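You operate a simulated robot arm through the tools that you are given. There is no shell and no other tool.

Carry out the task below with a simulated robot arm. There is one attempt and no reset: what you move stays moved.

Task
Fit the duct that the ticket names on the test outlet and tighten its band.
Fine: use the blue driver and put it back on its peg.

It is judged by the outcome, as a careful person would: the job done as asked, and still so three seconds after it is handed in. It fails if anything else is knocked over, pushed out of place, dropped, spilled or broken.

Robot
A 7-joint arm with a two-finger parallel gripper, fixed in place. Base frame: the origin is on the floor under the middle of its stand, x ahead of it, y to its left, z up. Lengths are in mm, angles in degrees, forces in N, time in s.
It reaches about 1147 mm from its shoulder. Its first joint turns from -166.0 to 166.0 degrees. Payload 3.43 kg.
The TCP is the grasp point between the finger pads, 30 mm short of the fingertips. In the tool frame z runs along the fingers and y along their closing line. Largest opening 94 mm; finger width 28, thickness 10; the body of the gripper, 50 by 96 mm, starts 55 mm behind the TCP.
Orientation is that of the tool frame in the base frame, as [roll, pitch, yaw] about the fixed x, y, z axes, in that order (R = Rz(yaw) Ry(pitch) Rx(roll)). With the fingers straight down and closing along the base's y, the tool's x points along the base's -x, its y along +y and its z along -z.

Tools
- The arm moves only by the tool arm_command. Its argument "targets" is a list of rows, each a list of 7 numbers: the shift along the base's x, y, z in mm, then the turn, a rotation vector about the base's x, y, z in degrees, then the opening, from 0 (shut) to 1 (fully open). In form: [[tx, ty, tz, wx, wy, wz, hand], ...]. A call has 1 to 20 rows; each row is the pose to reach, as a shift and turn from the pose commanded when the call began. Each row takes 0.2 s and may step no farther than 50 mm and 8.6 degrees from the row before; otherwise, or with a gripper value out of range, the whole call is refused. Where a pose cannot be reached the arm comes as near as it can. A force on the tool above 40 N (or 10 N above the force at the start of the call, whichever is more), or a blocked arm, ends the call early, and 0.2 s more pass. The fingers move at their own pace (about 45 mm/s each) and stop on an object; they squeeze with about 23 N. The grip force told is the motor's: it shows also when the fingers shut on nothing. Time passes only in rows, and 0.2 s behind the last, so rows that repeat a pose let the fingers close. The reply holds the time, the measured pose of the TCP, the force on the tool along the base axes, the opening and the grip force, in the units named above and with some noise, with the torque about the TCP (base axes, N m) and any sound that the robot's microphone picked up.
- Cameras (640 x 400 px; columns grow to the right, rows downward): "scene" is fixed at [399.2, 650.5, 1743.3]; the picture's right is [-0.95, -0.30, 0.00], its down [-0.15, 0.46, -0.87] and it looks along [0.26, -0.83, -0.48] (base axes); focal length 342 px, centre (320, 200). "wrist" rides on the gripper at [76, 14, -103] in the tool frame; the picture's right is [-0.18, 0.98, 0.00], its down [-0.75, -0.14, -0.64] and it looks along [-0.63, -0.12, 0.77] (tool axes); focal length 243 px, centre (320, 200). There is no depth. A picture from a camera that has moved, and an enlarged one, comes with that camera's place and axes in the base frame and with its lens.
- camera(camera): a new picture of that camera. No time passes.
- zoom(camera, box): a new picture of the part [left, top, right, bottom] of that camera's present view, enlarged. No time passes.
- close_job(): hands the job in; it is judged then, once.

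Places have to be worked out from the pictures, the camera data and where the tool is seen. Open the gripper and draw the arm clear of the work before you hand the job in, unless the task says otherwise.

The tools are called by a JSON object that holds its "method" and its "body". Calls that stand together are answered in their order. arm_command: Moves the arm, as the interface text tells. Its arguments: {"type":"object","properties":{"targets":{"type":"array","items":{"type":"array","items":{"type":"number"}}}},"required":["targets"]} The other tools are called the same way: camera (camera) takes a picture; zoom (camera, box) takes an enlarged picture of a part of a camera's view; close_job () hands the job in.

At the start:

```text
time_s: 0.0
eef_pos: [392.9, -377.7, 1403.1]
tool_rot: [179.9, 0.1, 180.0]
ft_force: [-0.4, -0.2, -0.5]
wrist_torque: [0.02, 0.02, -0.01]
width: 93.8
grasp_force: 0.0
```

scene: 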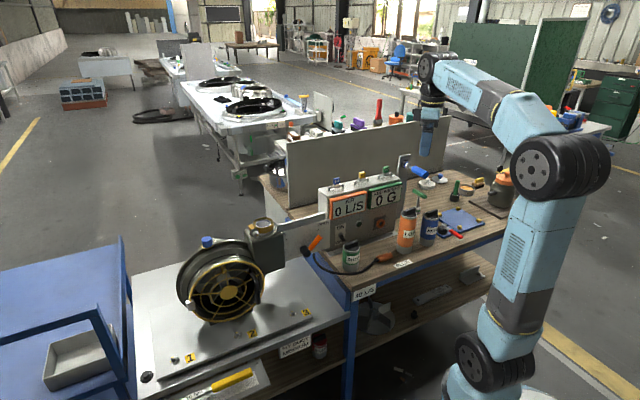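
wrist: 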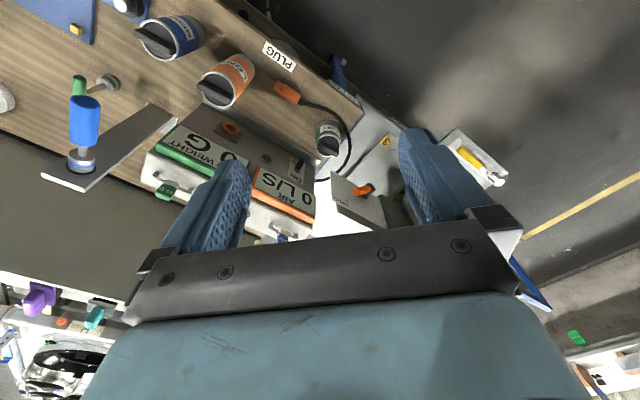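

I begin by looking closely at the bench to find the ticket, ducts, outlet and drivers.

{"method": "zoom", "body": {"camera": "scene", "box": [240, 140, 400, 240]}}

{"method": "zoom", "body": {"camera": "scene", "box": [380, 140, 540, 240]}}

{"method": "zoom", "body": {"camera": "scene", "box": [120, 210, 360, 360]}}

{"method": "zoom", "body": {"camera": "scene", "box": [300, 190, 480, 302]}}

{"method": "zoom", "body": {"camera": "scene", "box": [120, 330, 360, 400]}}

{"method": "zoom", "body": {"camera": "wrist", "box": [0, 0, 400, 250]}}

```text
4.00 times, centred on (320, 190) of scene
camera zoom: at [399.2, 650.5, 1743.3], right [-0.95, -0.3, 0.0], down [-0.15, 0.46, -0.87], along [0.26, -0.83, -0.48], focal length 1366 px, centre (320, 240)
```

zoom: 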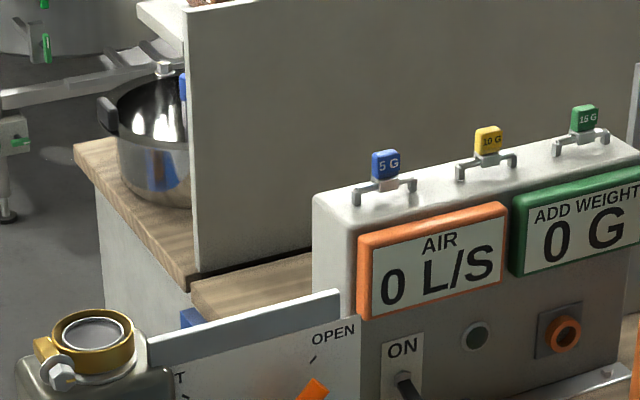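

```text
4.00 times, centred on (460, 190) of scene
camera zoom: at [399.2, 650.5, 1743.3], right [-0.95, -0.3, 0.0], down [-0.15, 0.46, -0.87], along [0.26, -0.83, -0.48], focal length 1366 px, centre (-240, 240)
```

zoom: 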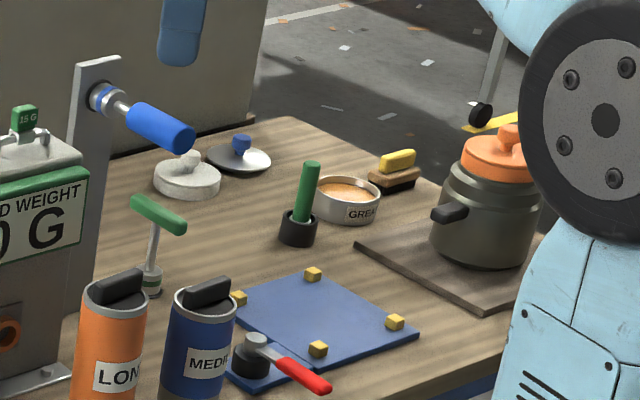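

```text
2.67 times, centred on (240, 285) of scene
camera zoom: at [399.2, 650.5, 1743.3], right [-0.95, -0.3, 0.0], down [-0.15, 0.46, -0.87], along [0.26, -0.83, -0.48], focal length 911 px, centre (533, -27)
```

zoom: 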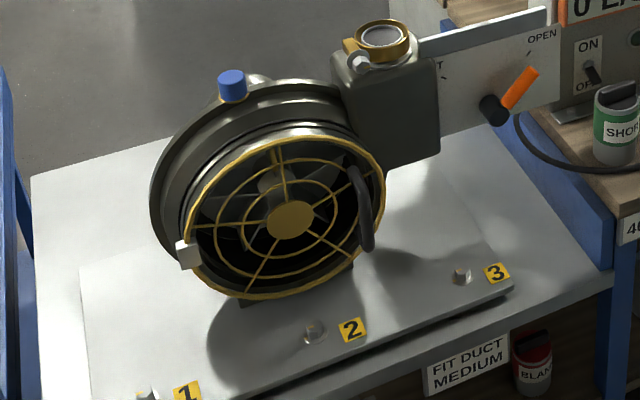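

```text
3.56 times, centred on (390, 246) of scene
camera zoom: at [399.2, 650.5, 1743.3], right [-0.95, -0.3, 0.0], down [-0.15, 0.46, -0.87], along [0.26, -0.83, -0.48], focal length 1214 px, centre (71, 36)
```

zoom: 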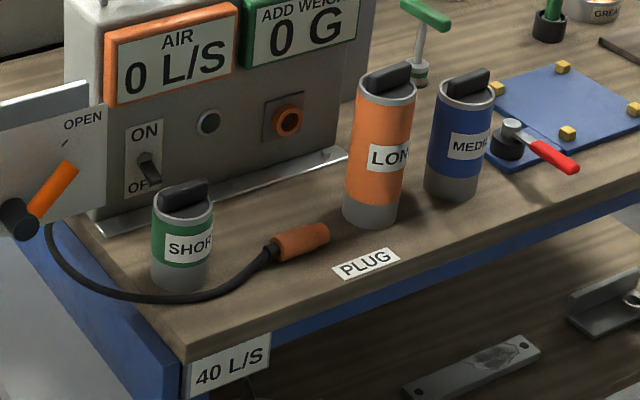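

```text
2.67 times, centred on (240, 365) of scene
camera zoom: at [399.2, 650.5, 1743.3], right [-0.95, -0.3, 0.0], down [-0.15, 0.46, -0.87], along [0.26, -0.83, -0.48], focal length 911 px, centre (533, -240)
```

zoom: 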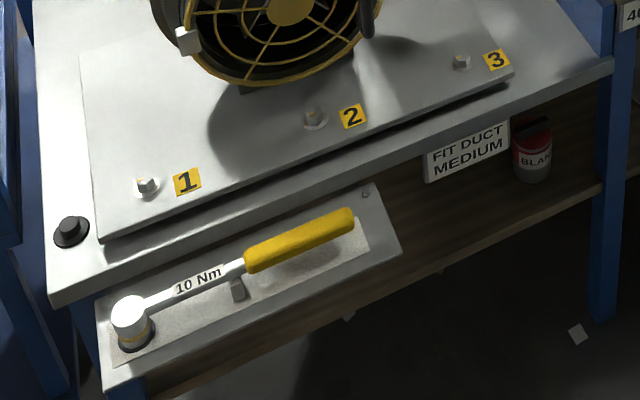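

```text
1.60 times, centred on (200, 125) of wrist
camera zoom: at [318.3, -363.2, 1506.3], right [0.18, 0.98, 0.0], down [0.75, -0.14, 0.64], along [0.63, -0.12, -0.77], focal length 388 px, centre (512, 320)
```

zoom: 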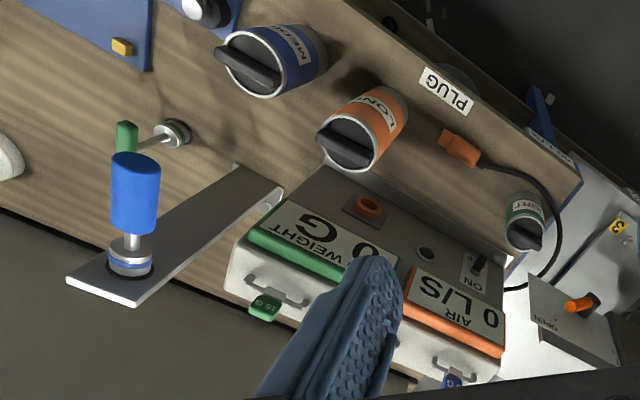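

The ticket reads "FIT DUCT MEDIUM", which is the blue canister. The outlet looks like the gold-banded ring on the blower housing, and the blue driver sits on a post at about (393,-725,1158). I'll move the arm forward, staying high, to view the outlet.

{"method": "arm_command", "body": {"targets": [[45, 5, 0, 0, 0, 0, 1], [90, 10, 0, 0, 0, 0, 1], [135, 15, 0, 0, 0, 0, 1], [180, 20, 0, 0, 0, 0, 1], [225, 25, 0, 0, 0, 0, 1], [250, 28, 0, 0, 0, 0, 1]]}}

{"method": "camera", "body": {"camera": "wrist"}}

{"method": "camera", "body": {"camera": "scene"}}

```text
time_s: 1.4
eef_pos: [644.8, -349.8, 1401.5]
tool_rot: [179.9, 0.0, 180.0]
ft_force: [-0.4, -0.3, 0.2]
wrist_torque: [0.0, -0.01, 0.03]
width: 93.8
grasp_force: 0.1
```

```text
taken
camera wrist: at [570.6, -335.7, 1505.6], right [0.18, 0.98, 0.0], down [0.75, -0.14, 0.64], along [0.63, -0.12, -0.77], focal length 243 px, centre (320, 200)
```

wrist: 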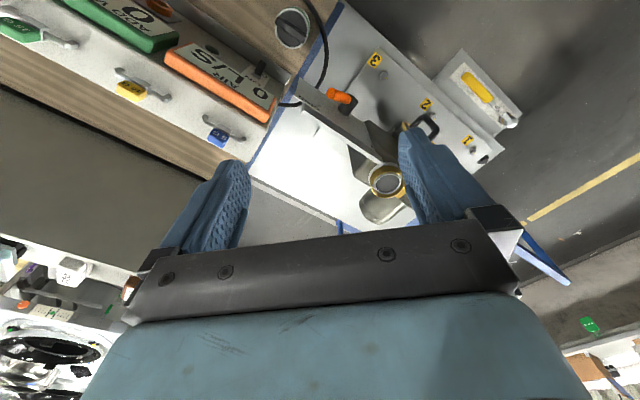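

```text
taken
```

scene: 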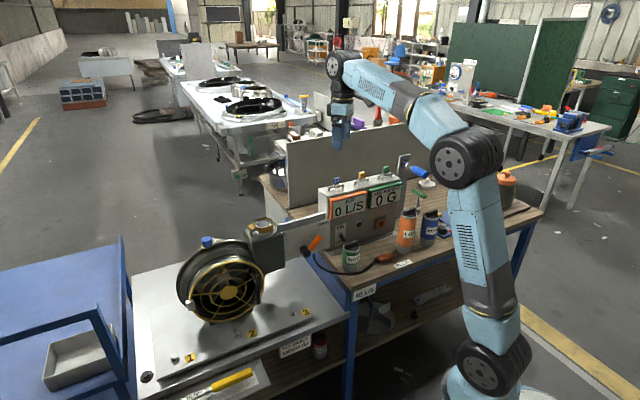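

The outlet ring triangulates to about (893,-253,1087). I'll zoom in on it and its band screw from both cameras.

{"method": "zoom", "body": {"camera": "scene", "box": [232, 205, 296, 245]}}

{"method": "zoom", "body": {"camera": "wrist", "box": [320, 130, 448, 210]}}

{"method": "zoom", "body": {"camera": "scene", "box": [388, 145, 452, 185]}}

{"method": "zoom", "body": {"camera": "scene", "box": [390, 190, 470, 250]}}

```text
10.00 times, centred on (264, 225) of scene
camera zoom: at [399.2, 650.5, 1743.3], right [-0.95, -0.3, 0.0], down [-0.15, 0.46, -0.87], along [0.26, -0.83, -0.48], focal length 3415 px, centre (880, -50)
```

zoom: 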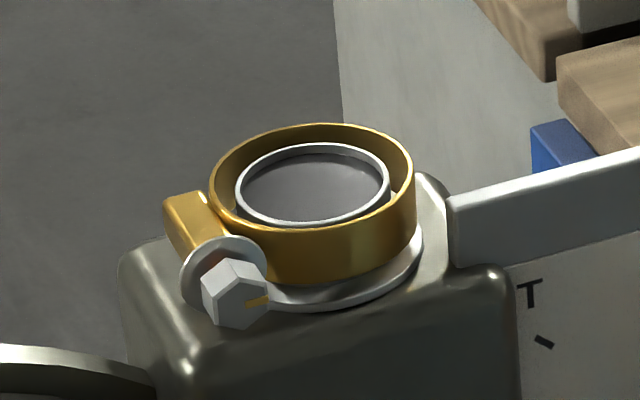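

```text
5.00 times, centred on (384, 170) of wrist
camera zoom: at [570.6, -335.7, 1505.6], right [0.18, 0.98, 0.0], down [0.75, -0.14, 0.64], along [0.63, -0.12, -0.77], focal length 1213 px, centre (0, 350)
```

zoom: 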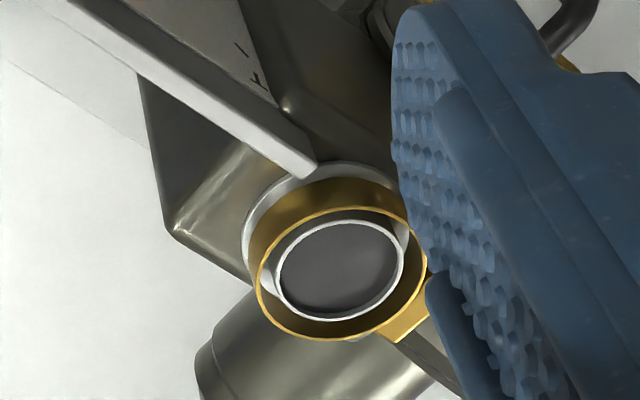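

```text
10.00 times, centred on (420, 165) of scene
camera zoom: at [399.2, 650.5, 1743.3], right [-0.95, -0.3, 0.0], down [-0.15, 0.46, -0.87], along [0.26, -0.83, -0.48], focal length 3415 px, centre (-680, 550)
```

zoom: 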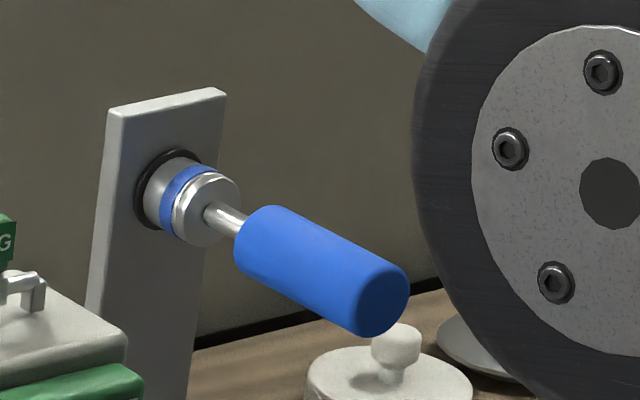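

```text
6.67 times, centred on (430, 220) of scene
camera zoom: at [399.2, 650.5, 1743.3], right [-0.95, -0.3, 0.0], down [-0.15, 0.46, -0.87], along [0.26, -0.83, -0.48], focal length 2277 px, centre (-413, 67)
```

zoom: 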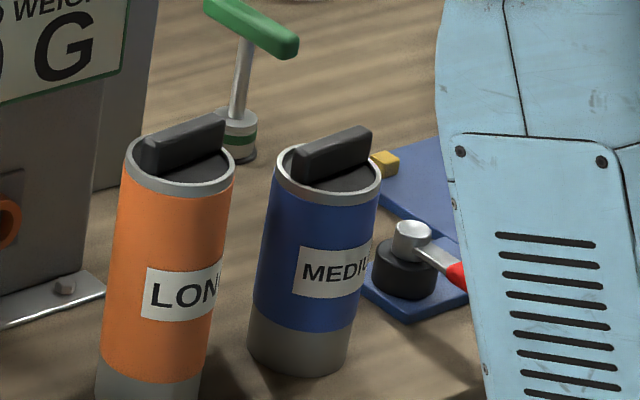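

The band screw is a hex head whose axis is horizontal, pointing roughly along (-0.7,0.7,0), and the blue driver hangs parallel to that. I'll go closer to the outlet to measure it.

{"method": "arm_command", "body": {"targets": [[24, 25, -33, 0, 0, 0, 1], [48, 50, -66, 0, 0, 0, 1], [72, 75, -99, 0, 0, 0, 1], [96, 100, -132, 0, 0, 0, 1], [116, 122, -165, 0, 0, 0, 1]]}}

{"method": "camera", "body": {"camera": "wrist"}}

{"method": "zoom", "body": {"camera": "wrist", "box": [240, 140, 400, 240]}}

```text
time_s: 2.6
eef_pos: [759.5, -225.5, 1238.4]
tool_rot: [-179.9, 0.0, -179.9]
ft_force: [-1.6, -0.3, 0.6]
wrist_torque: [0.01, -0.04, 0.0]
width: 94.1
grasp_force: 0.0
```

```text
taken
camera wrist: at [684.0, -211.4, 1341.2], right [0.18, 0.98, 0.0], down [0.75, -0.14, 0.64], along [0.63, -0.12, -0.77], focal length 243 px, centre (320, 200)
```

wrist: 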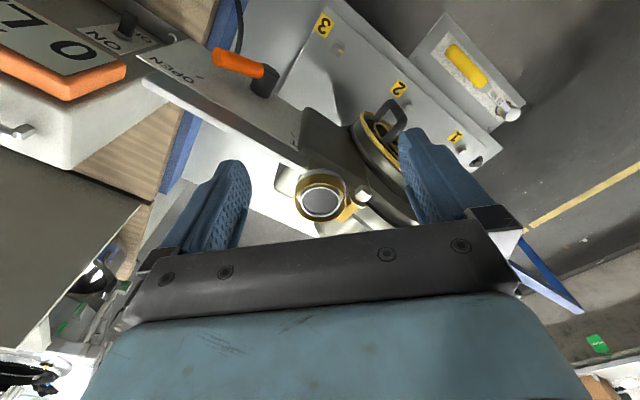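

```text
4.00 times, centred on (320, 190) of wrist
camera zoom: at [684.0, -211.4, 1341.2], right [0.18, 0.98, 0.0], down [0.75, -0.14, 0.64], along [0.63, -0.12, -0.77], focal length 970 px, centre (320, 240)
```

zoom: 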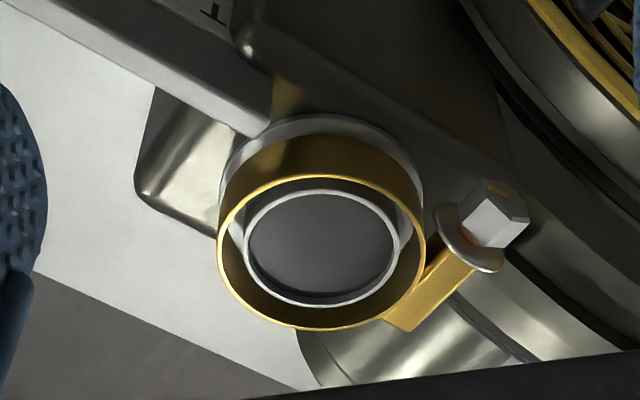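

The band top centre is about (892,-250,1095) and the hex head about (891,-189,1086), with its axis along (-0.7,0.7,0). Next I go high over to the MEDIUM duct, yawing 45° to line up with its handle.

{"method": "arm_command", "body": {"targets": [[-27.2, -27.2, 30, 0, 0, 2.8, 1], [-54.4, -54.4, 60, 0, 0, 5.6, 1], [-81.6, -81.6, 90, 0, 0, 8.4, 1], [-108.8, -108.8, 90, 0, 0, 11.2, 1], [-136, -136, 90, 0, 0, 14, 1], [-163.2, -163.2, 90, 0, 0, 16.8, 1], [-190.4, -190.4, 90, 0, 0, 19.6, 1], [-217.6, -217.6, 90, 0, 0, 22.4, 1], [-244.8, -244.8, 90, 0, 0, 25.2, 1], [-272, -272, 90, 0, 0, 28, 1], [-299.2, -299.2, 90, 0, 0, 30.8, 1], [-326.4, -326.4, 90, 0, 0, 33.6, 1], [-353.6, -353.6, 90, 0, 0, 36.4, 1], [-380.8, -380.8, 60, 0, 0, 39.2, 1], [-408, -408, 30, 0, 0, 42, 1], [-435.5, -434.5, 0, 0, 0, 45, 1]]}}

{"method": "camera", "body": {"camera": "wrist"}}

{"method": "camera", "body": {"camera": "scene"}}

```text
time_s: 6.0
eef_pos: [323.8, -663.3, 1240.2]
tool_rot: [-179.8, 0.0, -135.0]
ft_force: [1.1, 0.5, 1.5]
wrist_torque: [-0.03, 0.0, 0.03]
width: 94.1
grasp_force: 0.0
```

```text
taken
camera wrist: at [261.3, -707.8, 1343.1], right [-0.57, 0.82, 0.0], down [0.63, 0.43, 0.64], along [0.53, 0.36, -0.77], focal length 243 px, centre (320, 200)
```

wrist: 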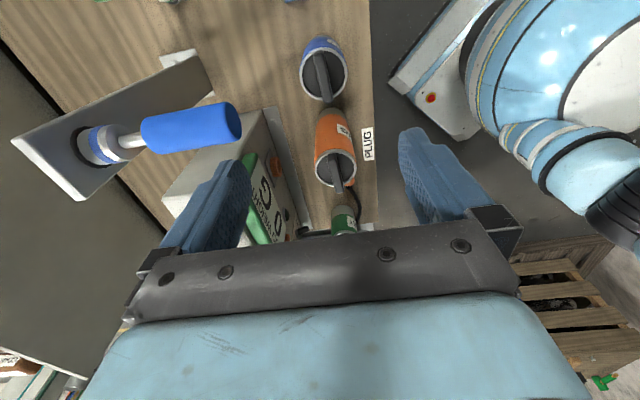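

```text
taken
```

scene: 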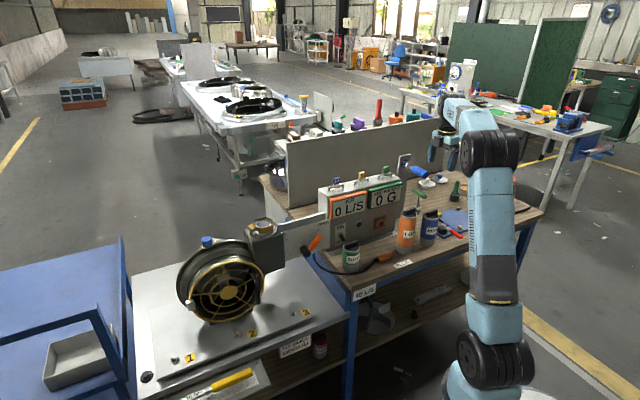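

The duct's handle runs nearly along the picture's vertical, so the 45° yaw looks about right. I'll zoom in on the duct and on the driver.

{"method": "zoom", "body": {"camera": "wrist", "box": [272, 20, 368, 80]}}

{"method": "zoom", "body": {"camera": "wrist", "box": [272, 50, 368, 110]}}

{"method": "zoom", "body": {"camera": "wrist", "box": [0, 50, 260, 212]}}

```text
6.67 times, centred on (320, 50) of wrist
camera zoom: at [261.3, -707.8, 1343.1], right [-0.57, 0.82, 0.0], down [0.63, 0.43, 0.64], along [0.53, 0.36, -0.77], focal length 1618 px, centre (320, 1200)
```

zoom: 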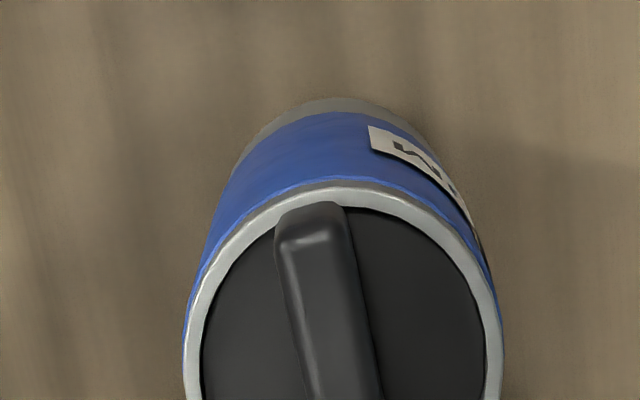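

```text
6.67 times, centred on (320, 80) of wrist
camera zoom: at [261.3, -707.8, 1343.1], right [-0.57, 0.82, 0.0], down [0.63, 0.43, 0.64], along [0.53, 0.36, -0.77], focal length 1618 px, centre (320, 1000)
```

zoom: 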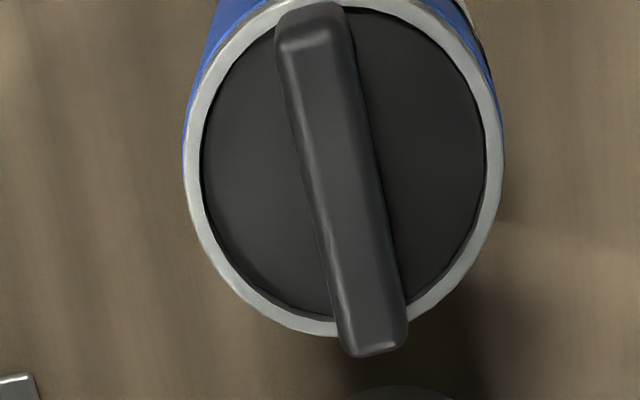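

```text
2.46 times, centred on (130, 131) of wrist
camera zoom: at [261.3, -707.8, 1343.1], right [-0.57, 0.82, 0.0], down [0.63, 0.43, 0.64], along [0.53, 0.36, -0.77], focal length 597 px, centre (788, 370)
```

zoom: 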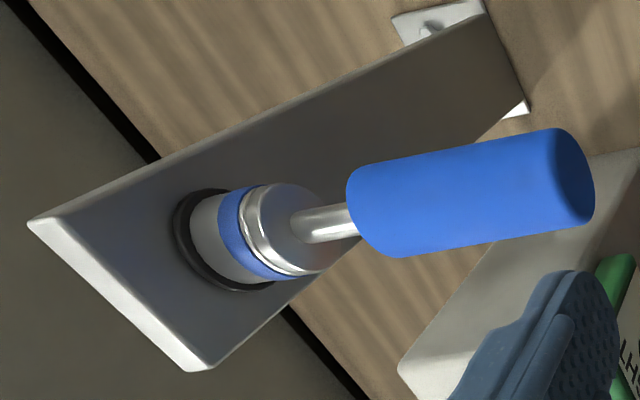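

The duct rim measures about 65 mm across, centred near (323,-659,986), with the handle at about 46° and its top near z 1000. I'll descend partway over the handle and look again.

{"method": "arm_command", "body": {"targets": [[0.5, 2, -45, 0, 0, 0.5, 1], [1, 4, -90, 0, 0, 1, 1], [1, 5, -135, 0, 0, 1, 1], [1, 5, -170, 0, 0, 1, 1]]}}

{"method": "camera", "body": {"camera": "wrist"}}

{"method": "zoom", "body": {"camera": "scene", "box": [390, 170, 470, 250]}}

```text
time_s: 7.0
eef_pos: [326.2, -658.2, 1067.6]
tool_rot: [180.0, -0.1, -134.0]
ft_force: [-0.8, 0.5, 0.6]
wrist_torque: [-0.02, -0.02, 0.05]
width: 93.9
grasp_force: 0.1
```

```text
taken
camera wrist: at [262.9, -703.0, 1171.0], right [-0.58, 0.81, 0.0], down [0.62, 0.44, 0.64], along [0.52, 0.37, -0.77], focal length 243 px, centre (320, 200)
```

wrist: 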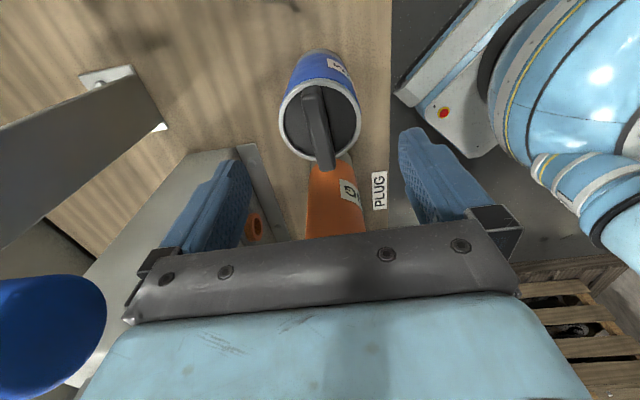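

```text
5.00 times, centred on (430, 210) of scene
camera zoom: at [399.2, 650.5, 1743.3], right [-0.95, -0.3, 0.0], down [-0.15, 0.46, -0.87], along [0.26, -0.83, -0.48], focal length 1708 px, centre (-230, 150)
```

zoom: 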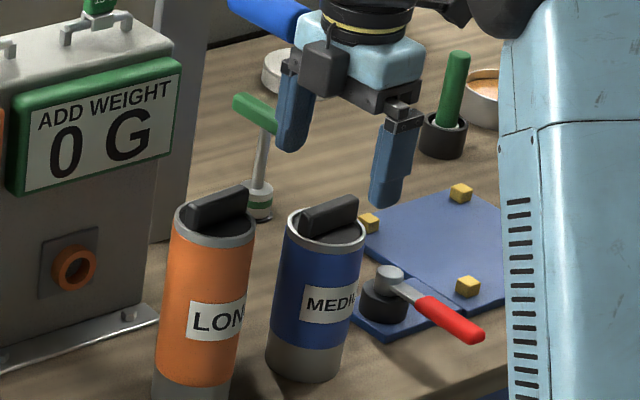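

The driver's handle end is about 25 mm clear of the gripper body, so I must descend straight down without drifting toward +x/-y. I'll zoom in to centre on the handle accurately.

{"method": "zoom", "body": {"camera": "wrist", "box": [256, 40, 384, 180]}}

{"method": "zoom", "body": {"camera": "scene", "box": [414, 165, 484, 215]}}

```text
2.86 times, centred on (320, 110) of wrist
camera zoom: at [262.9, -703.0, 1171.0], right [-0.58, 0.81, 0.0], down [0.62, 0.44, 0.64], along [0.52, 0.37, -0.77], focal length 693 px, centre (320, 457)
```

zoom: 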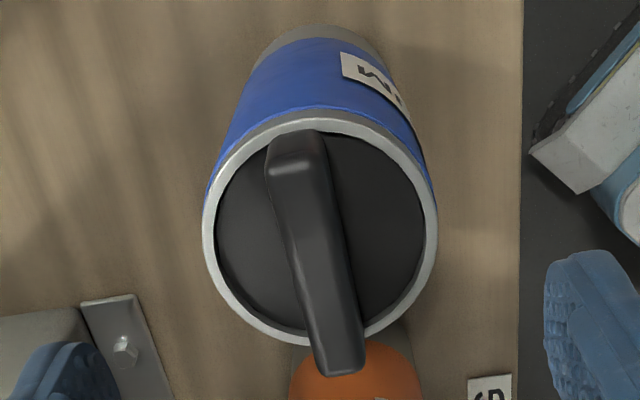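

```text
8.00 times, centred on (449, 190) of scene
camera zoom: at [399.2, 650.5, 1743.3], right [-0.95, -0.3, 0.0], down [-0.15, 0.46, -0.87], along [0.26, -0.83, -0.48], focal length 2732 px, centre (-712, 280)
```

zoom: 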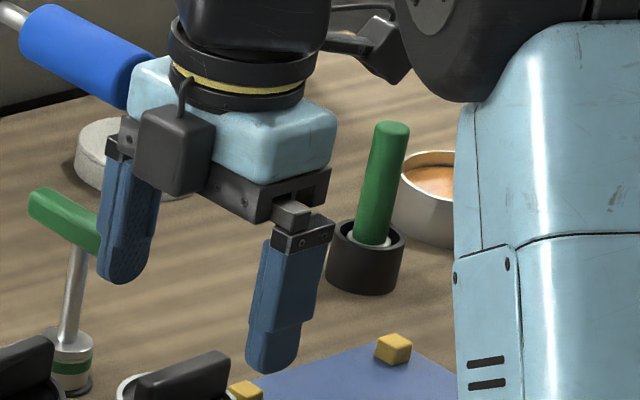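

The handle top is near z≈1007 and the rim near z≈987. I'll descend straight to about 1020, which leaves the fingertips just above the rim.

{"method": "arm_command", "body": {"targets": [[-1, -1, -20, 0, 0, 0, 1], [-2, -2, -36, 0, 0, 0, 1], [-2, -2, -47, 0, 0, 0, 1]]}}

{"method": "camera", "body": {"camera": "wrist"}}

{"method": "zoom", "body": {"camera": "scene", "box": [400, 175, 480, 225]}}

```text
time_s: 7.8
eef_pos: [322.1, -660.2, 1021.9]
tool_rot: [180.0, 0.1, -134.0]
ft_force: [-0.2, -0.6, 0.2]
wrist_torque: [-0.02, 0.02, 0.04]
width: 94.0
grasp_force: 0.0
```

```text
taken
camera wrist: at [259.4, -704.3, 1124.8], right [-0.58, 0.82, 0.0], down [0.63, 0.44, 0.64], along [0.52, 0.37, -0.77], focal length 243 px, centre (320, 200)
```

wrist: 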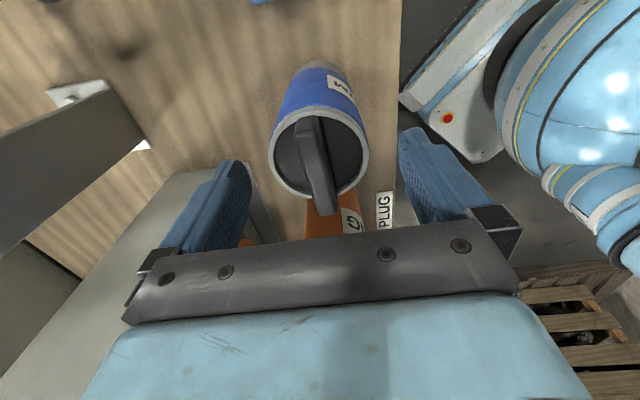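

```text
8.00 times, centred on (440, 200) of scene
camera zoom: at [399.2, 650.5, 1743.3], right [-0.95, -0.3, 0.0], down [-0.15, 0.46, -0.87], along [0.26, -0.83, -0.48], focal length 2732 px, centre (-640, 200)
```

zoom: 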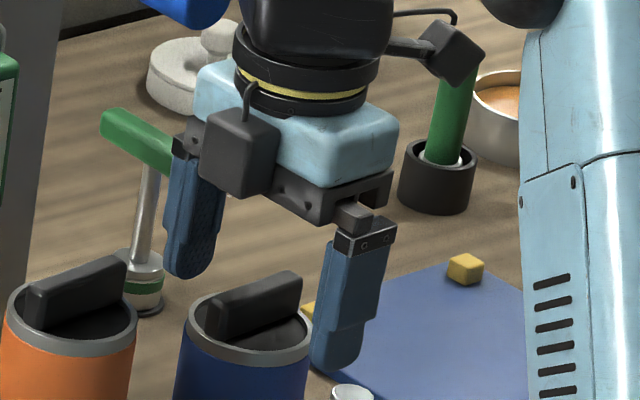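

The fingers straddle the handle, clear of the rim, with no contact force. I'll lower 2 mm more and close on the handle.

{"method": "arm_command", "body": {"targets": [[0.5, 0, -2, 0, 0, 0, 1], [0.5, 0, -2, 0, 0, 0, 0], [0.5, 0, -2, 0, 0, 0, 0], [0.5, 0, -2, 0, 0, 0, 0], [0.5, 0, -2, 0, 0, 0, 0], [0.5, 0, -2, 0, 0, 0, 0], [0.5, 0, -2, 0, 0, 0, 0], [0.5, 0, -2, 0, 0, 0, 0]]}}

{"method": "camera", "body": {"camera": "wrist"}}

```text
time_s: 9.6
eef_pos: [322.1, -658.4, 1019.5]
tool_rot: [179.9, 0.0, -134.0]
ft_force: [0.2, -1.4, 1.8]
wrist_torque: [-0.13, 0.02, 0.05]
width: 61.2
grasp_force: 22.9
```

```text
taken
camera wrist: at [259.8, -704.0, 1123.0], right [-0.58, 0.82, 0.0], down [0.63, 0.44, 0.64], along [0.52, 0.37, -0.77], focal length 243 px, centre (320, 200)
```

wrist: 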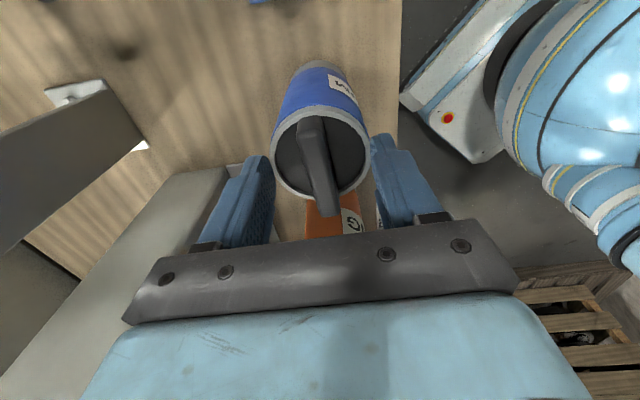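

The fingers stopped at 61 mm on the duct's body just below the rim, so the rim is higher than I judged (about z 998) and the duct is about 61 mm across. I'll open, rise 12 mm and close on the handle itself.

{"method": "arm_command", "body": {"targets": [[0, 0, 0, 0, 0, 0, 1], [0, 0, 0, 0, 0, 0, 1], [0, 0, 0, 0, 0, 0, 1], [0, 0, 6, 0, 0, 0, 1], [0, 0, 13, 0, 0, 0, 1]]}}

{"method": "camera", "body": {"camera": "wrist"}}

{"method": "zoom", "body": {"camera": "scene", "box": [400, 175, 480, 225]}}

```text
time_s: 10.8
eef_pos: [322.1, -659.0, 1032.5]
tool_rot: [180.0, 0.0, -134.0]
ft_force: [-0.3, -0.3, 0.0]
wrist_torque: [-0.02, -0.01, -0.02]
width: 93.9
grasp_force: 0.1
```

```text
taken
camera wrist: at [260.2, -703.5, 1135.8], right [-0.58, 0.82, 0.0], down [0.63, 0.44, 0.64], along [0.52, 0.37, -0.77], focal length 243 px, centre (320, 200)
```

wrist: 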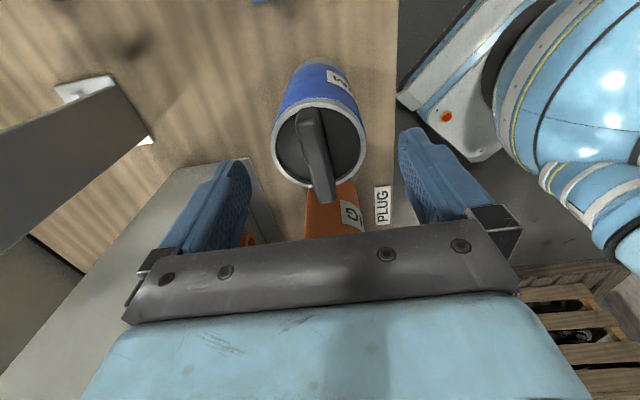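

```text
8.00 times, centred on (440, 200) of scene
camera zoom: at [399.2, 650.5, 1743.3], right [-0.95, -0.3, 0.0], down [-0.15, 0.46, -0.87], along [0.26, -0.83, -0.48], focal length 2732 px, centre (-640, 200)
```

zoom: 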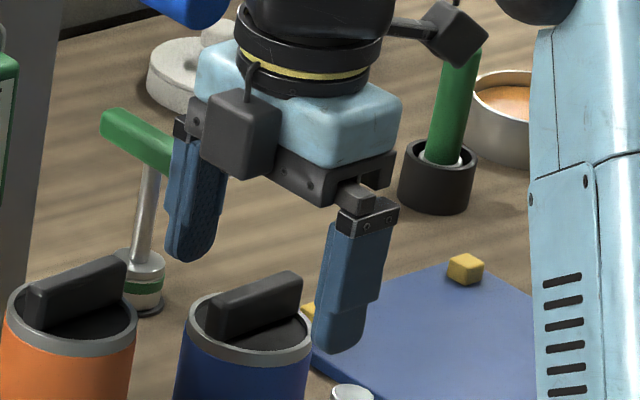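

The handle centre lies about 4–6 mm back toward (-x,-y), so I'll shift there and close on the handle.

{"method": "arm_command", "body": {"targets": [[-2.5, -3, 0, 0, 0, 0, 1], [-2.5, -3, 0, 0, 0, 0, 0], [-2.5, -3, 0, 0, 0, 0, 0], [-2.5, -3, 0, 0, 0, 0, 0], [-2.5, -3, 0, 0, 0, 0, 0], [-2.5, -3, 0, 0, 0, 0, 0], [-2.5, -3, 0, 0, 0, 0, 0], [-2.5, -3, 0, 0, 0, 0, 0]]}}

{"method": "camera", "body": {"camera": "wrist"}}

```text
time_s: 12.6
eef_pos: [320.1, -662.6, 1031.5]
tool_rot: [180.0, 0.0, -134.0]
ft_force: [0.6, -0.2, 0.2]
wrist_torque: [0.05, -0.04, 0.02]
width: 13.7
grasp_force: 22.7
```

```text
taken
camera wrist: at [258.2, -706.2, 1135.4], right [-0.58, 0.82, 0.0], down [0.63, 0.44, 0.64], along [0.52, 0.37, -0.77], focal length 243 px, centre (320, 200)
```

wrist: 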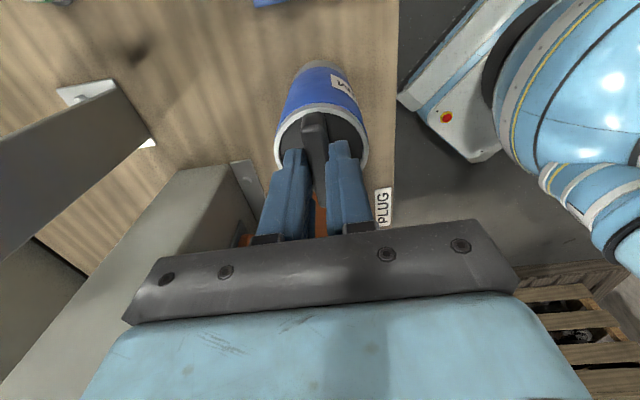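

The gripper holds the handle at 13.7 mm with full grip force. I'll lift straight up and check.

{"method": "arm_command", "body": {"targets": [[0, 0, 8, 0, 0, 0, 0], [0, 0, 20, 0, 0, 0, 0], [0, 0, 45, 0, 0, 0, 0], [0, 0, 80, 0, 0, 0, 0]]}}

{"method": "camera", "body": {"camera": "wrist"}}

{"method": "zoom", "body": {"camera": "scene", "box": [380, 140, 500, 250]}}

```text
time_s: 13.6
eef_pos: [321.3, -661.7, 1111.8]
tool_rot: [-179.9, 0.0, -134.0]
ft_force: [0.3, 0.7, -3.7]
wrist_torque: [-0.04, 0.03, 0.03]
width: 13.7
grasp_force: 23.1
```

```text
taken
camera wrist: at [259.7, -706.8, 1215.3], right [-0.58, 0.82, 0.0], down [0.63, 0.44, 0.64], along [0.52, 0.37, -0.77], focal length 243 px, centre (320, 200)
```

wrist: 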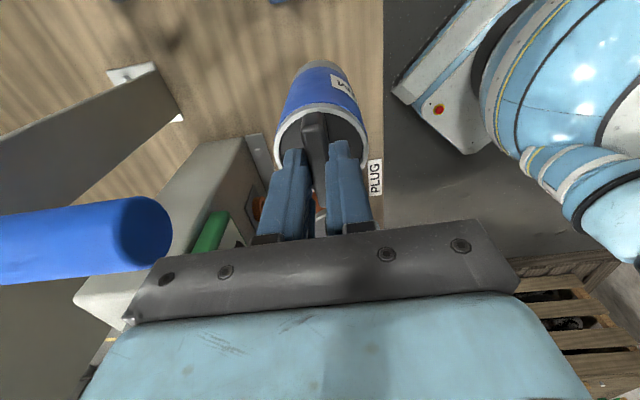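

```text
3.64 times, centred on (440, 195) of scene
camera zoom: at [399.2, 650.5, 1743.3], right [-0.95, -0.3, 0.0], down [-0.15, 0.46, -0.87], along [0.26, -0.83, -0.48], focal length 1242 px, centre (-116, 218)
```

zoom: 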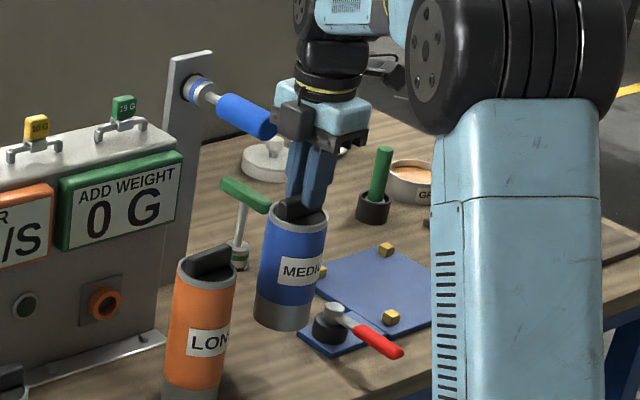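

The duct is lifted cleanly (about 3.7 N weight). I'll zoom in to measure where its rim sits relative to the TCP.

{"method": "zoom", "body": {"camera": "wrist", "box": [256, 50, 384, 190]}}

{"method": "zoom", "body": {"camera": "scene", "box": [420, 180, 484, 240]}}

```text
2.86 times, centred on (320, 120) of wrist
camera zoom: at [259.7, -706.8, 1215.3], right [-0.58, 0.82, 0.0], down [0.63, 0.44, 0.64], along [0.52, 0.37, -0.77], focal length 693 px, centre (320, 429)
```

zoom: 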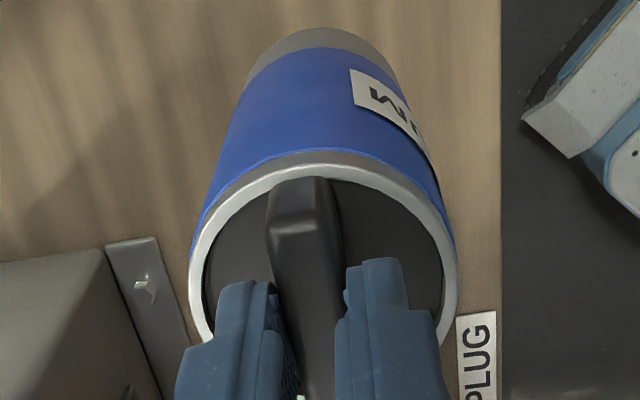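

```text
6.67 times, centred on (452, 210) of scene
camera zoom: at [399.2, 650.5, 1743.3], right [-0.95, -0.3, 0.0], down [-0.15, 0.46, -0.87], along [0.26, -0.83, -0.48], focal length 2277 px, centre (-560, 133)
```

zoom: 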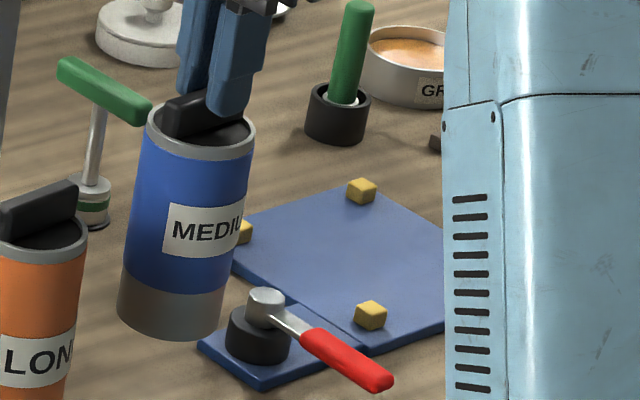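

I need the rim height more exactly, so I'll zoom in more tightly on the held duct.

{"method": "zoom", "body": {"camera": "scene", "box": [426, 184, 458, 204]}}

{"method": "zoom", "body": {"camera": "scene", "box": [426, 212, 458, 232]}}

```text
16.00 times, centred on (442, 194) of scene
camera zoom: at [399.2, 650.5, 1743.3], right [-0.95, -0.3, 0.0], down [-0.15, 0.46, -0.87], along [0.26, -0.83, -0.48], focal length 5464 px, centre (-1632, 296)
```

zoom: 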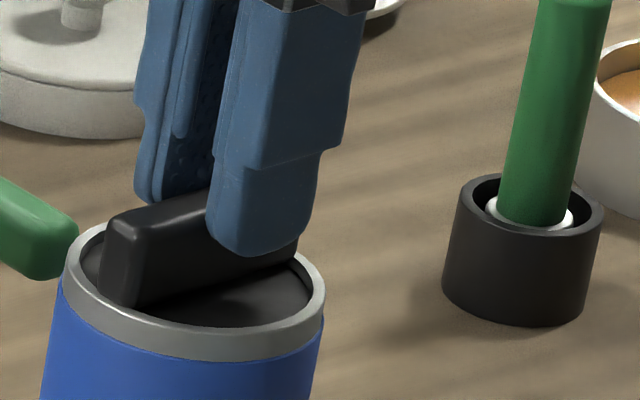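

```text
16.00 times, centred on (442, 222) of scene
camera zoom: at [399.2, 650.5, 1743.3], right [-0.95, -0.3, 0.0], down [-0.15, 0.46, -0.87], along [0.26, -0.83, -0.48], focal length 5464 px, centre (-1632, -152)
```

zoom: 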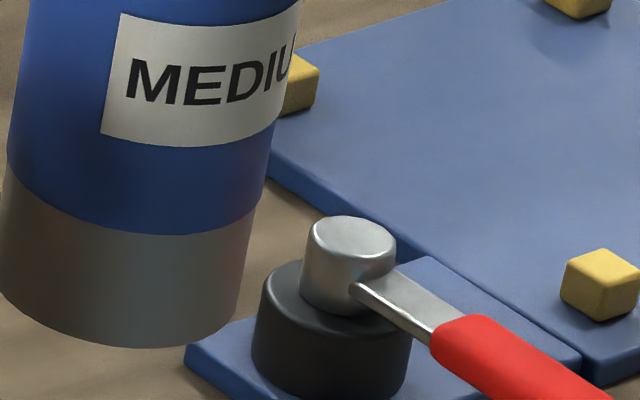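

The geometry now fits a rim of about 65 mm at z≈990 on the bench, so I hold only the top ~9 mm of the handle, about 5 mm off-centre. I'll set the duct back where it stood and re-grip lower and centred.

{"method": "arm_command", "body": {"targets": [[0, 0, -35, 0, 0, 0, 0], [0, 0, -60, 0, 0, 0, 0], [0, 0, -74, 0, 0, 0, 0], [0, 0, -78, 0, 0, 0, 0], [0, 0, -80, 0, 0, 0, 0]]}}

```text
time_s: 14.8
eef_pos: [320.0, -661.3, 1033.0]
tool_rot: [180.0, 0.1, -134.0]
ft_force: [-0.5, -0.3, -3.0]
wrist_torque: [0.0, 0.0, -0.04]
width: 13.5
grasp_force: 23.0
```

Most of the weight is still on the gripper, so I'll lower a little more until the bench carries it.

{"method": "arm_command", "body": {"targets": [[0, 0, -1, 0, 0, 0, 0], [0, 0, -2, 0, 0, 0, 0]]}}

```text
time_s: 15.4
eef_pos: [319.0, -662.5, 1031.9]
tool_rot: [-179.9, -0.1, -134.0]
ft_force: [-0.6, 1.2, 15.9]
wrist_torque: [0.39, -0.3, 0.03]
width: 13.7
grasp_force: 23.2
```

The bench now carries the duct. I'll ease up 1 mm, open partly, shift to the handle's centre and lower 8 mm.

{"method": "arm_command", "body": {"targets": [[0, 0, 1, 0, 0, 0, 0], [0, 0, 1, 0, 0, 0, 0.5], [0, 0, 1, 0, 0, 0, 0.5], [0, 0, 1, 0, 0, 0, 0.5], [4, 3, 1, 0, 0, 0, 0.5], [4, 3, -3, 0, 0, 0, 0.5], [4, 3, -7, 0, 0, 0, 0.5]]}}

{"method": "zoom", "body": {"camera": "scene", "box": [420, 195, 468, 225]}}

{"method": "camera", "body": {"camera": "wrist"}}

```text
time_s: 17.0
eef_pos: [323.7, -659.4, 1023.4]
tool_rot: [180.0, 0.0, -134.0]
ft_force: [-0.5, -0.9, 0.4]
wrist_torque: [-0.01, -0.03, -0.02]
width: 47.0
grasp_force: 0.1
```

```text
13.33 times, centred on (444, 210) of scene
camera zoom: at [399.2, 650.5, 1743.3], right [-0.95, -0.3, 0.0], down [-0.15, 0.46, -0.87], along [0.26, -0.83, -0.48], focal length 4554 px, centre (-1333, 67)
```

zoom: 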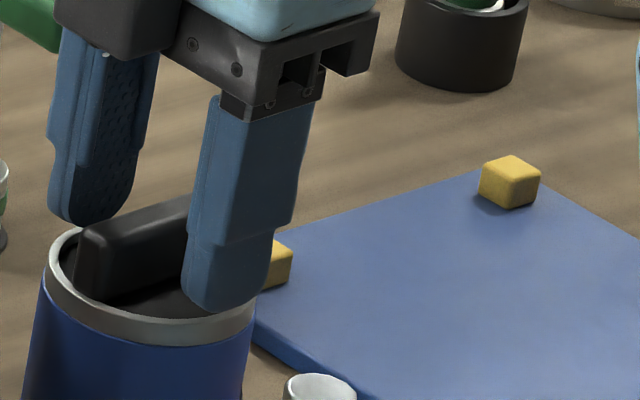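

```text
taken
camera wrist: at [262.6, -703.5, 1126.6], right [-0.58, 0.82, 0.0], down [0.63, 0.44, 0.64], along [0.52, 0.37, -0.77], focal length 243 px, centre (320, 200)
```

wrist: 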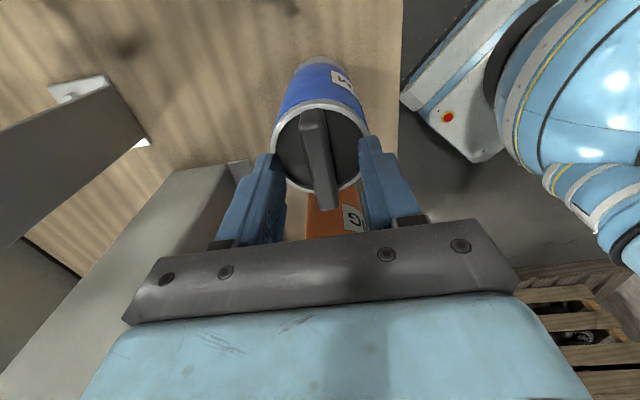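

The fingers are free of contact and straddle the handle. I'll lower 2 mm and close.

{"method": "arm_command", "body": {"targets": [[0, 0, -1, 0, 0, 0, 0.5], [0, 0, -2, 0, 0, 0, 0.5], [0, 0, -2, 0, 0, 0, 0], [0, 0, -2, 0, 0, 0, 0], [0, 0, -2, 0, 0, 0, 0], [0, 0, -2, 0, 0, 0, 0], [0, 0, -2, 0, 0, 0, 0]]}}

{"method": "camera", "body": {"camera": "wrist"}}

```text
time_s: 18.6
eef_pos: [323.6, -658.8, 1020.5]
tool_rot: [179.9, 0.0, -134.0]
ft_force: [0.4, -0.1, 0.5]
wrist_torque: [-0.03, 0.1, -0.01]
width: 13.8
grasp_force: 23.0
```

```text
taken
camera wrist: at [262.4, -703.6, 1124.6], right [-0.58, 0.82, 0.0], down [0.63, 0.44, 0.64], along [0.52, 0.37, -0.77], focal length 243 px, centre (320, 200)
```

wrist: 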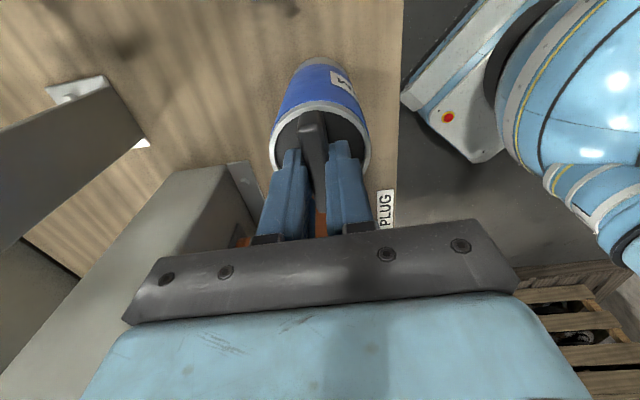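

I have a firm, deeper grip on the handle. I'll lift straight up to about z 1330.

{"method": "arm_command", "body": {"targets": [[0, 0, 8, 0, 0, 0, 0], [0, 0, 30, 0, 0, 0, 0], [0, 0, 75, 0, 0, 0, 0], [0, 0, 120, 0, 0, 0, 0], [0, 0, 165, 0, 0, 0, 0], [0, 0, 210, 0, 0, 0, 0], [0, 0, 255, 0, 0, 0, 0], [0, 0, 300, 0, 0, 0, 0]]}}

{"method": "zoom", "body": {"camera": "wrist", "box": [256, 50, 384, 190]}}

{"method": "zoom", "body": {"camera": "scene", "box": [380, 100, 500, 200]}}

```text
time_s: 20.4
eef_pos: [322.2, -661.4, 1322.0]
tool_rot: [179.9, 0.0, -134.0]
ft_force: [0.2, 0.0, -2.5]
wrist_torque: [0.03, -0.02, 0.0]
width: 13.7
grasp_force: 22.6
```

```text
2.86 times, centred on (320, 120) of wrist
camera zoom: at [260.5, -705.6, 1424.9], right [-0.58, 0.82, 0.0], down [0.63, 0.44, 0.64], along [0.52, 0.37, -0.77], focal length 693 px, centre (320, 429)
```

zoom: 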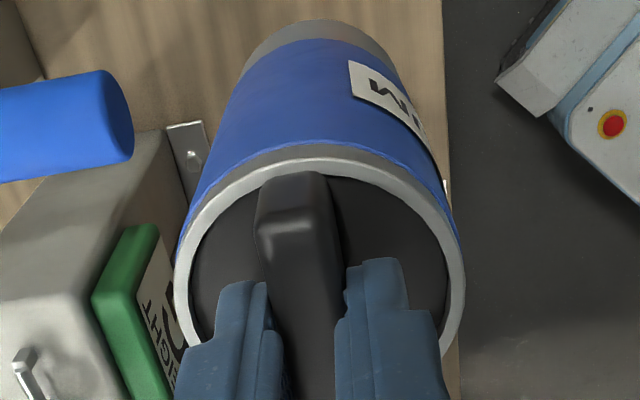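

```text
4.00 times, centred on (440, 150) of scene
camera zoom: at [399.2, 650.5, 1743.3], right [-0.95, -0.3, 0.0], down [-0.15, 0.46, -0.87], along [0.26, -0.83, -0.48], focal length 1366 px, centre (-160, 400)
```

zoom: 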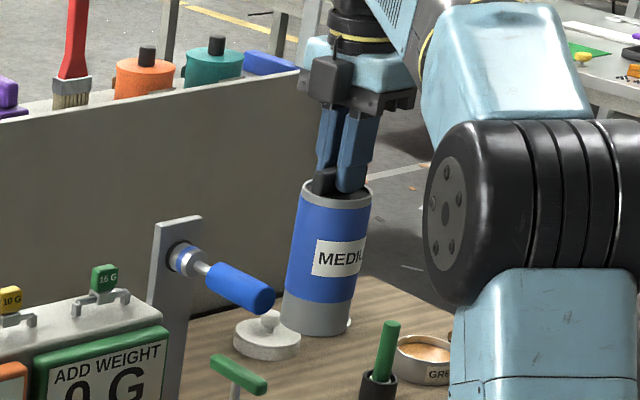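

The duct is held centred and vertical, about 140 mm long with its bottom about 172 mm below the TCP. I'll carry it at this height, staying in front of the panel, to above the outlet.

{"method": "arm_command", "body": {"targets": [[33.4, 28.87, 0, 0, 0, 0, 0], [66.8, 57.74, 0, 0, 0, 0, 0], [100.2, 86.6, 0, 0, 0, 0, 0], [133.6, 115.5, 0, 0, 0, 0, 0], [167, 144.4, 0, 0, 0, 0, 0], [200.4, 173.2, 0, 0, 0, 0, 0], [233.8, 202.1, 0, 0, 0, 0, 0], [267.2, 231, 0, 0, 0, 0, 0], [300.6, 259.8, 0, 0, 0, 0, 0], [334, 288.7, 0, 0, 0, 0, 0], [367.4, 317.6, 0, 0, 0, 0, 0], [400.8, 346.4, 0, 0, 0, 0, 0], [434.2, 375.3, 0, 0, 0, 0, 0], [467.6, 404.2, 0, 0, 0, 0, 0], [501.2, 406.3, 0, 0, 0, 0, 0], [534.8, 408.4, 0, 0, 0, 0, 0], [556, 410, 0, 0, 0, 0, 0], [568.3, 410.6, 0, 0, 0, 0, 0], [568.3, 410.6, 0, 0, 0, 0, 0]]}}

{"method": "camera", "body": {"camera": "wrist"}}

{"method": "camera", "body": {"camera": "scene"}}

{"method": "zoom", "body": {"camera": "scene", "box": [216, 165, 312, 245]}}

```text
time_s: 24.4
eef_pos: [894.1, -250.0, 1319.9]
tool_rot: [180.0, 0.0, -134.0]
ft_force: [0.1, -0.8, -2.8]
wrist_torque: [0.0, 0.01, 0.06]
width: 13.9
grasp_force: 22.8
```

```text
taken
camera wrist: at [832.1, -294.8, 1422.9], right [-0.58, 0.82, 0.0], down [0.63, 0.44, 0.64], along [0.52, 0.37, -0.77], focal length 243 px, centre (320, 200)
```

wrist: 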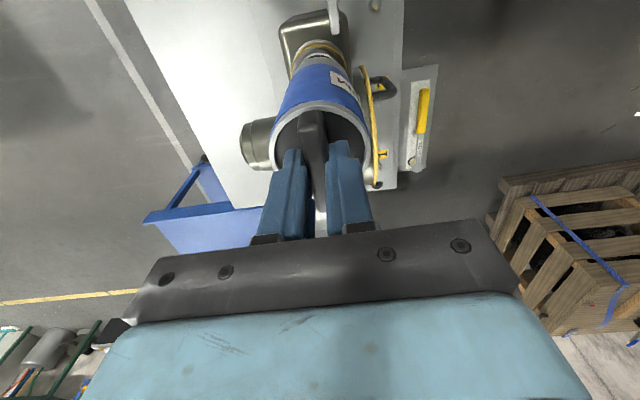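

```text
taken
```

scene: 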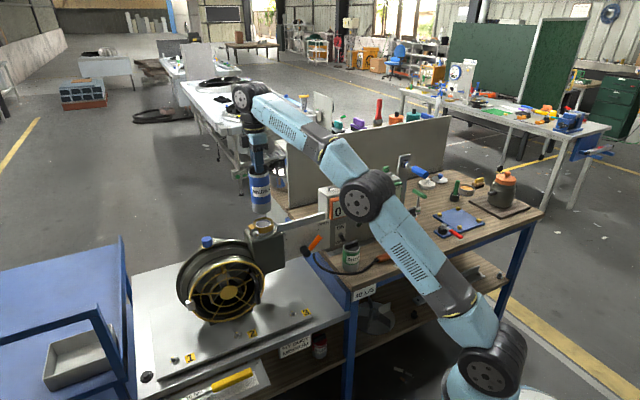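

```text
5.00 times, centred on (264, 205) of scene
camera zoom: at [399.2, 650.5, 1743.3], right [-0.95, -0.3, 0.0], down [-0.15, 0.46, -0.87], along [0.26, -0.83, -0.48], focal length 1708 px, centre (600, 175)
```

zoom: 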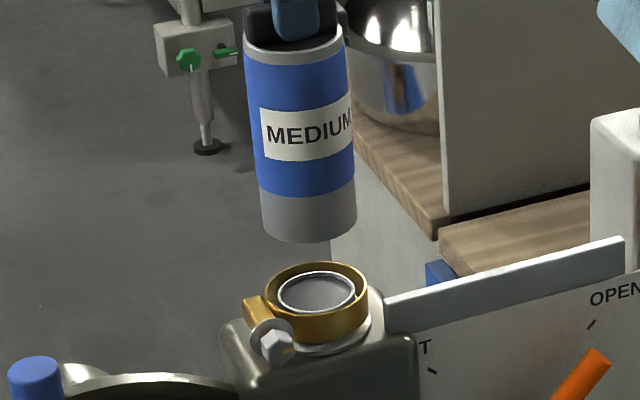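

The duct hangs just over the outlet. I'll zoom in closely from both cameras to align the axes.

{"method": "zoom", "body": {"camera": "scene", "box": [240, 200, 304, 240]}}

{"method": "zoom", "body": {"camera": "scene", "box": [240, 165, 304, 205]}}

{"method": "zoom", "body": {"camera": "wrist", "box": [272, 10, 384, 90]}}

{"method": "zoom", "body": {"camera": "wrist", "box": [256, 70, 384, 150]}}

```text
10.00 times, centred on (272, 220) of scene
camera zoom: at [399.2, 650.5, 1743.3], right [-0.95, -0.3, 0.0], down [-0.15, 0.46, -0.87], along [0.26, -0.83, -0.48], focal length 3415 px, centre (800, 0)
```

zoom: 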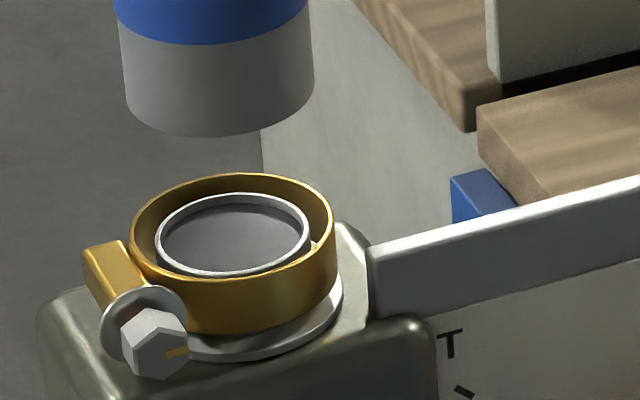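

```text
10.00 times, centred on (272, 185) of scene
camera zoom: at [399.2, 650.5, 1743.3], right [-0.95, -0.3, 0.0], down [-0.15, 0.46, -0.87], along [0.26, -0.83, -0.48], focal length 3415 px, centre (800, 350)
```

zoom: 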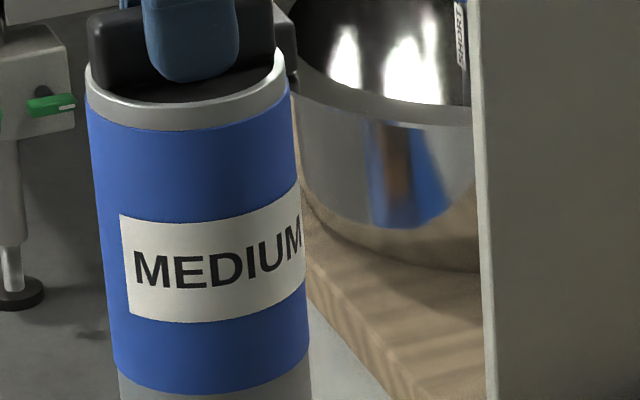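

```text
5.00 times, centred on (328, 50) of wrist
camera zoom: at [832.1, -294.8, 1422.9], right [-0.58, 0.82, 0.0], down [0.63, 0.44, 0.64], along [0.52, 0.37, -0.77], focal length 1213 px, centre (280, 950)
```

zoom: 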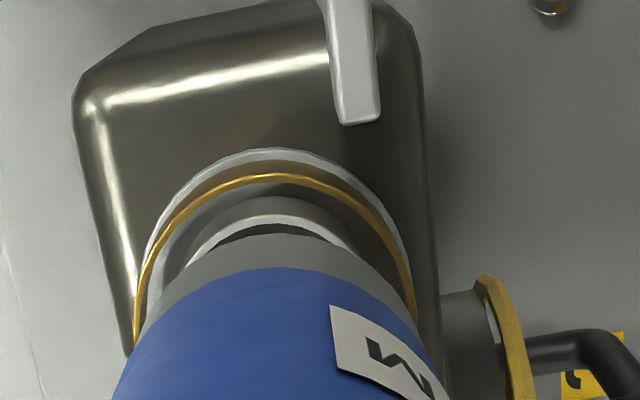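

```text
5.00 times, centred on (320, 110) of wrist
camera zoom: at [832.1, -294.8, 1422.9], right [-0.58, 0.82, 0.0], down [0.63, 0.44, 0.64], along [0.52, 0.37, -0.77], focal length 1213 px, centre (320, 650)
```

zoom: 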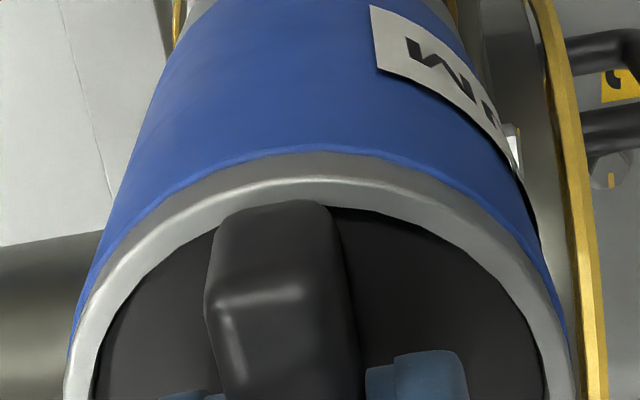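

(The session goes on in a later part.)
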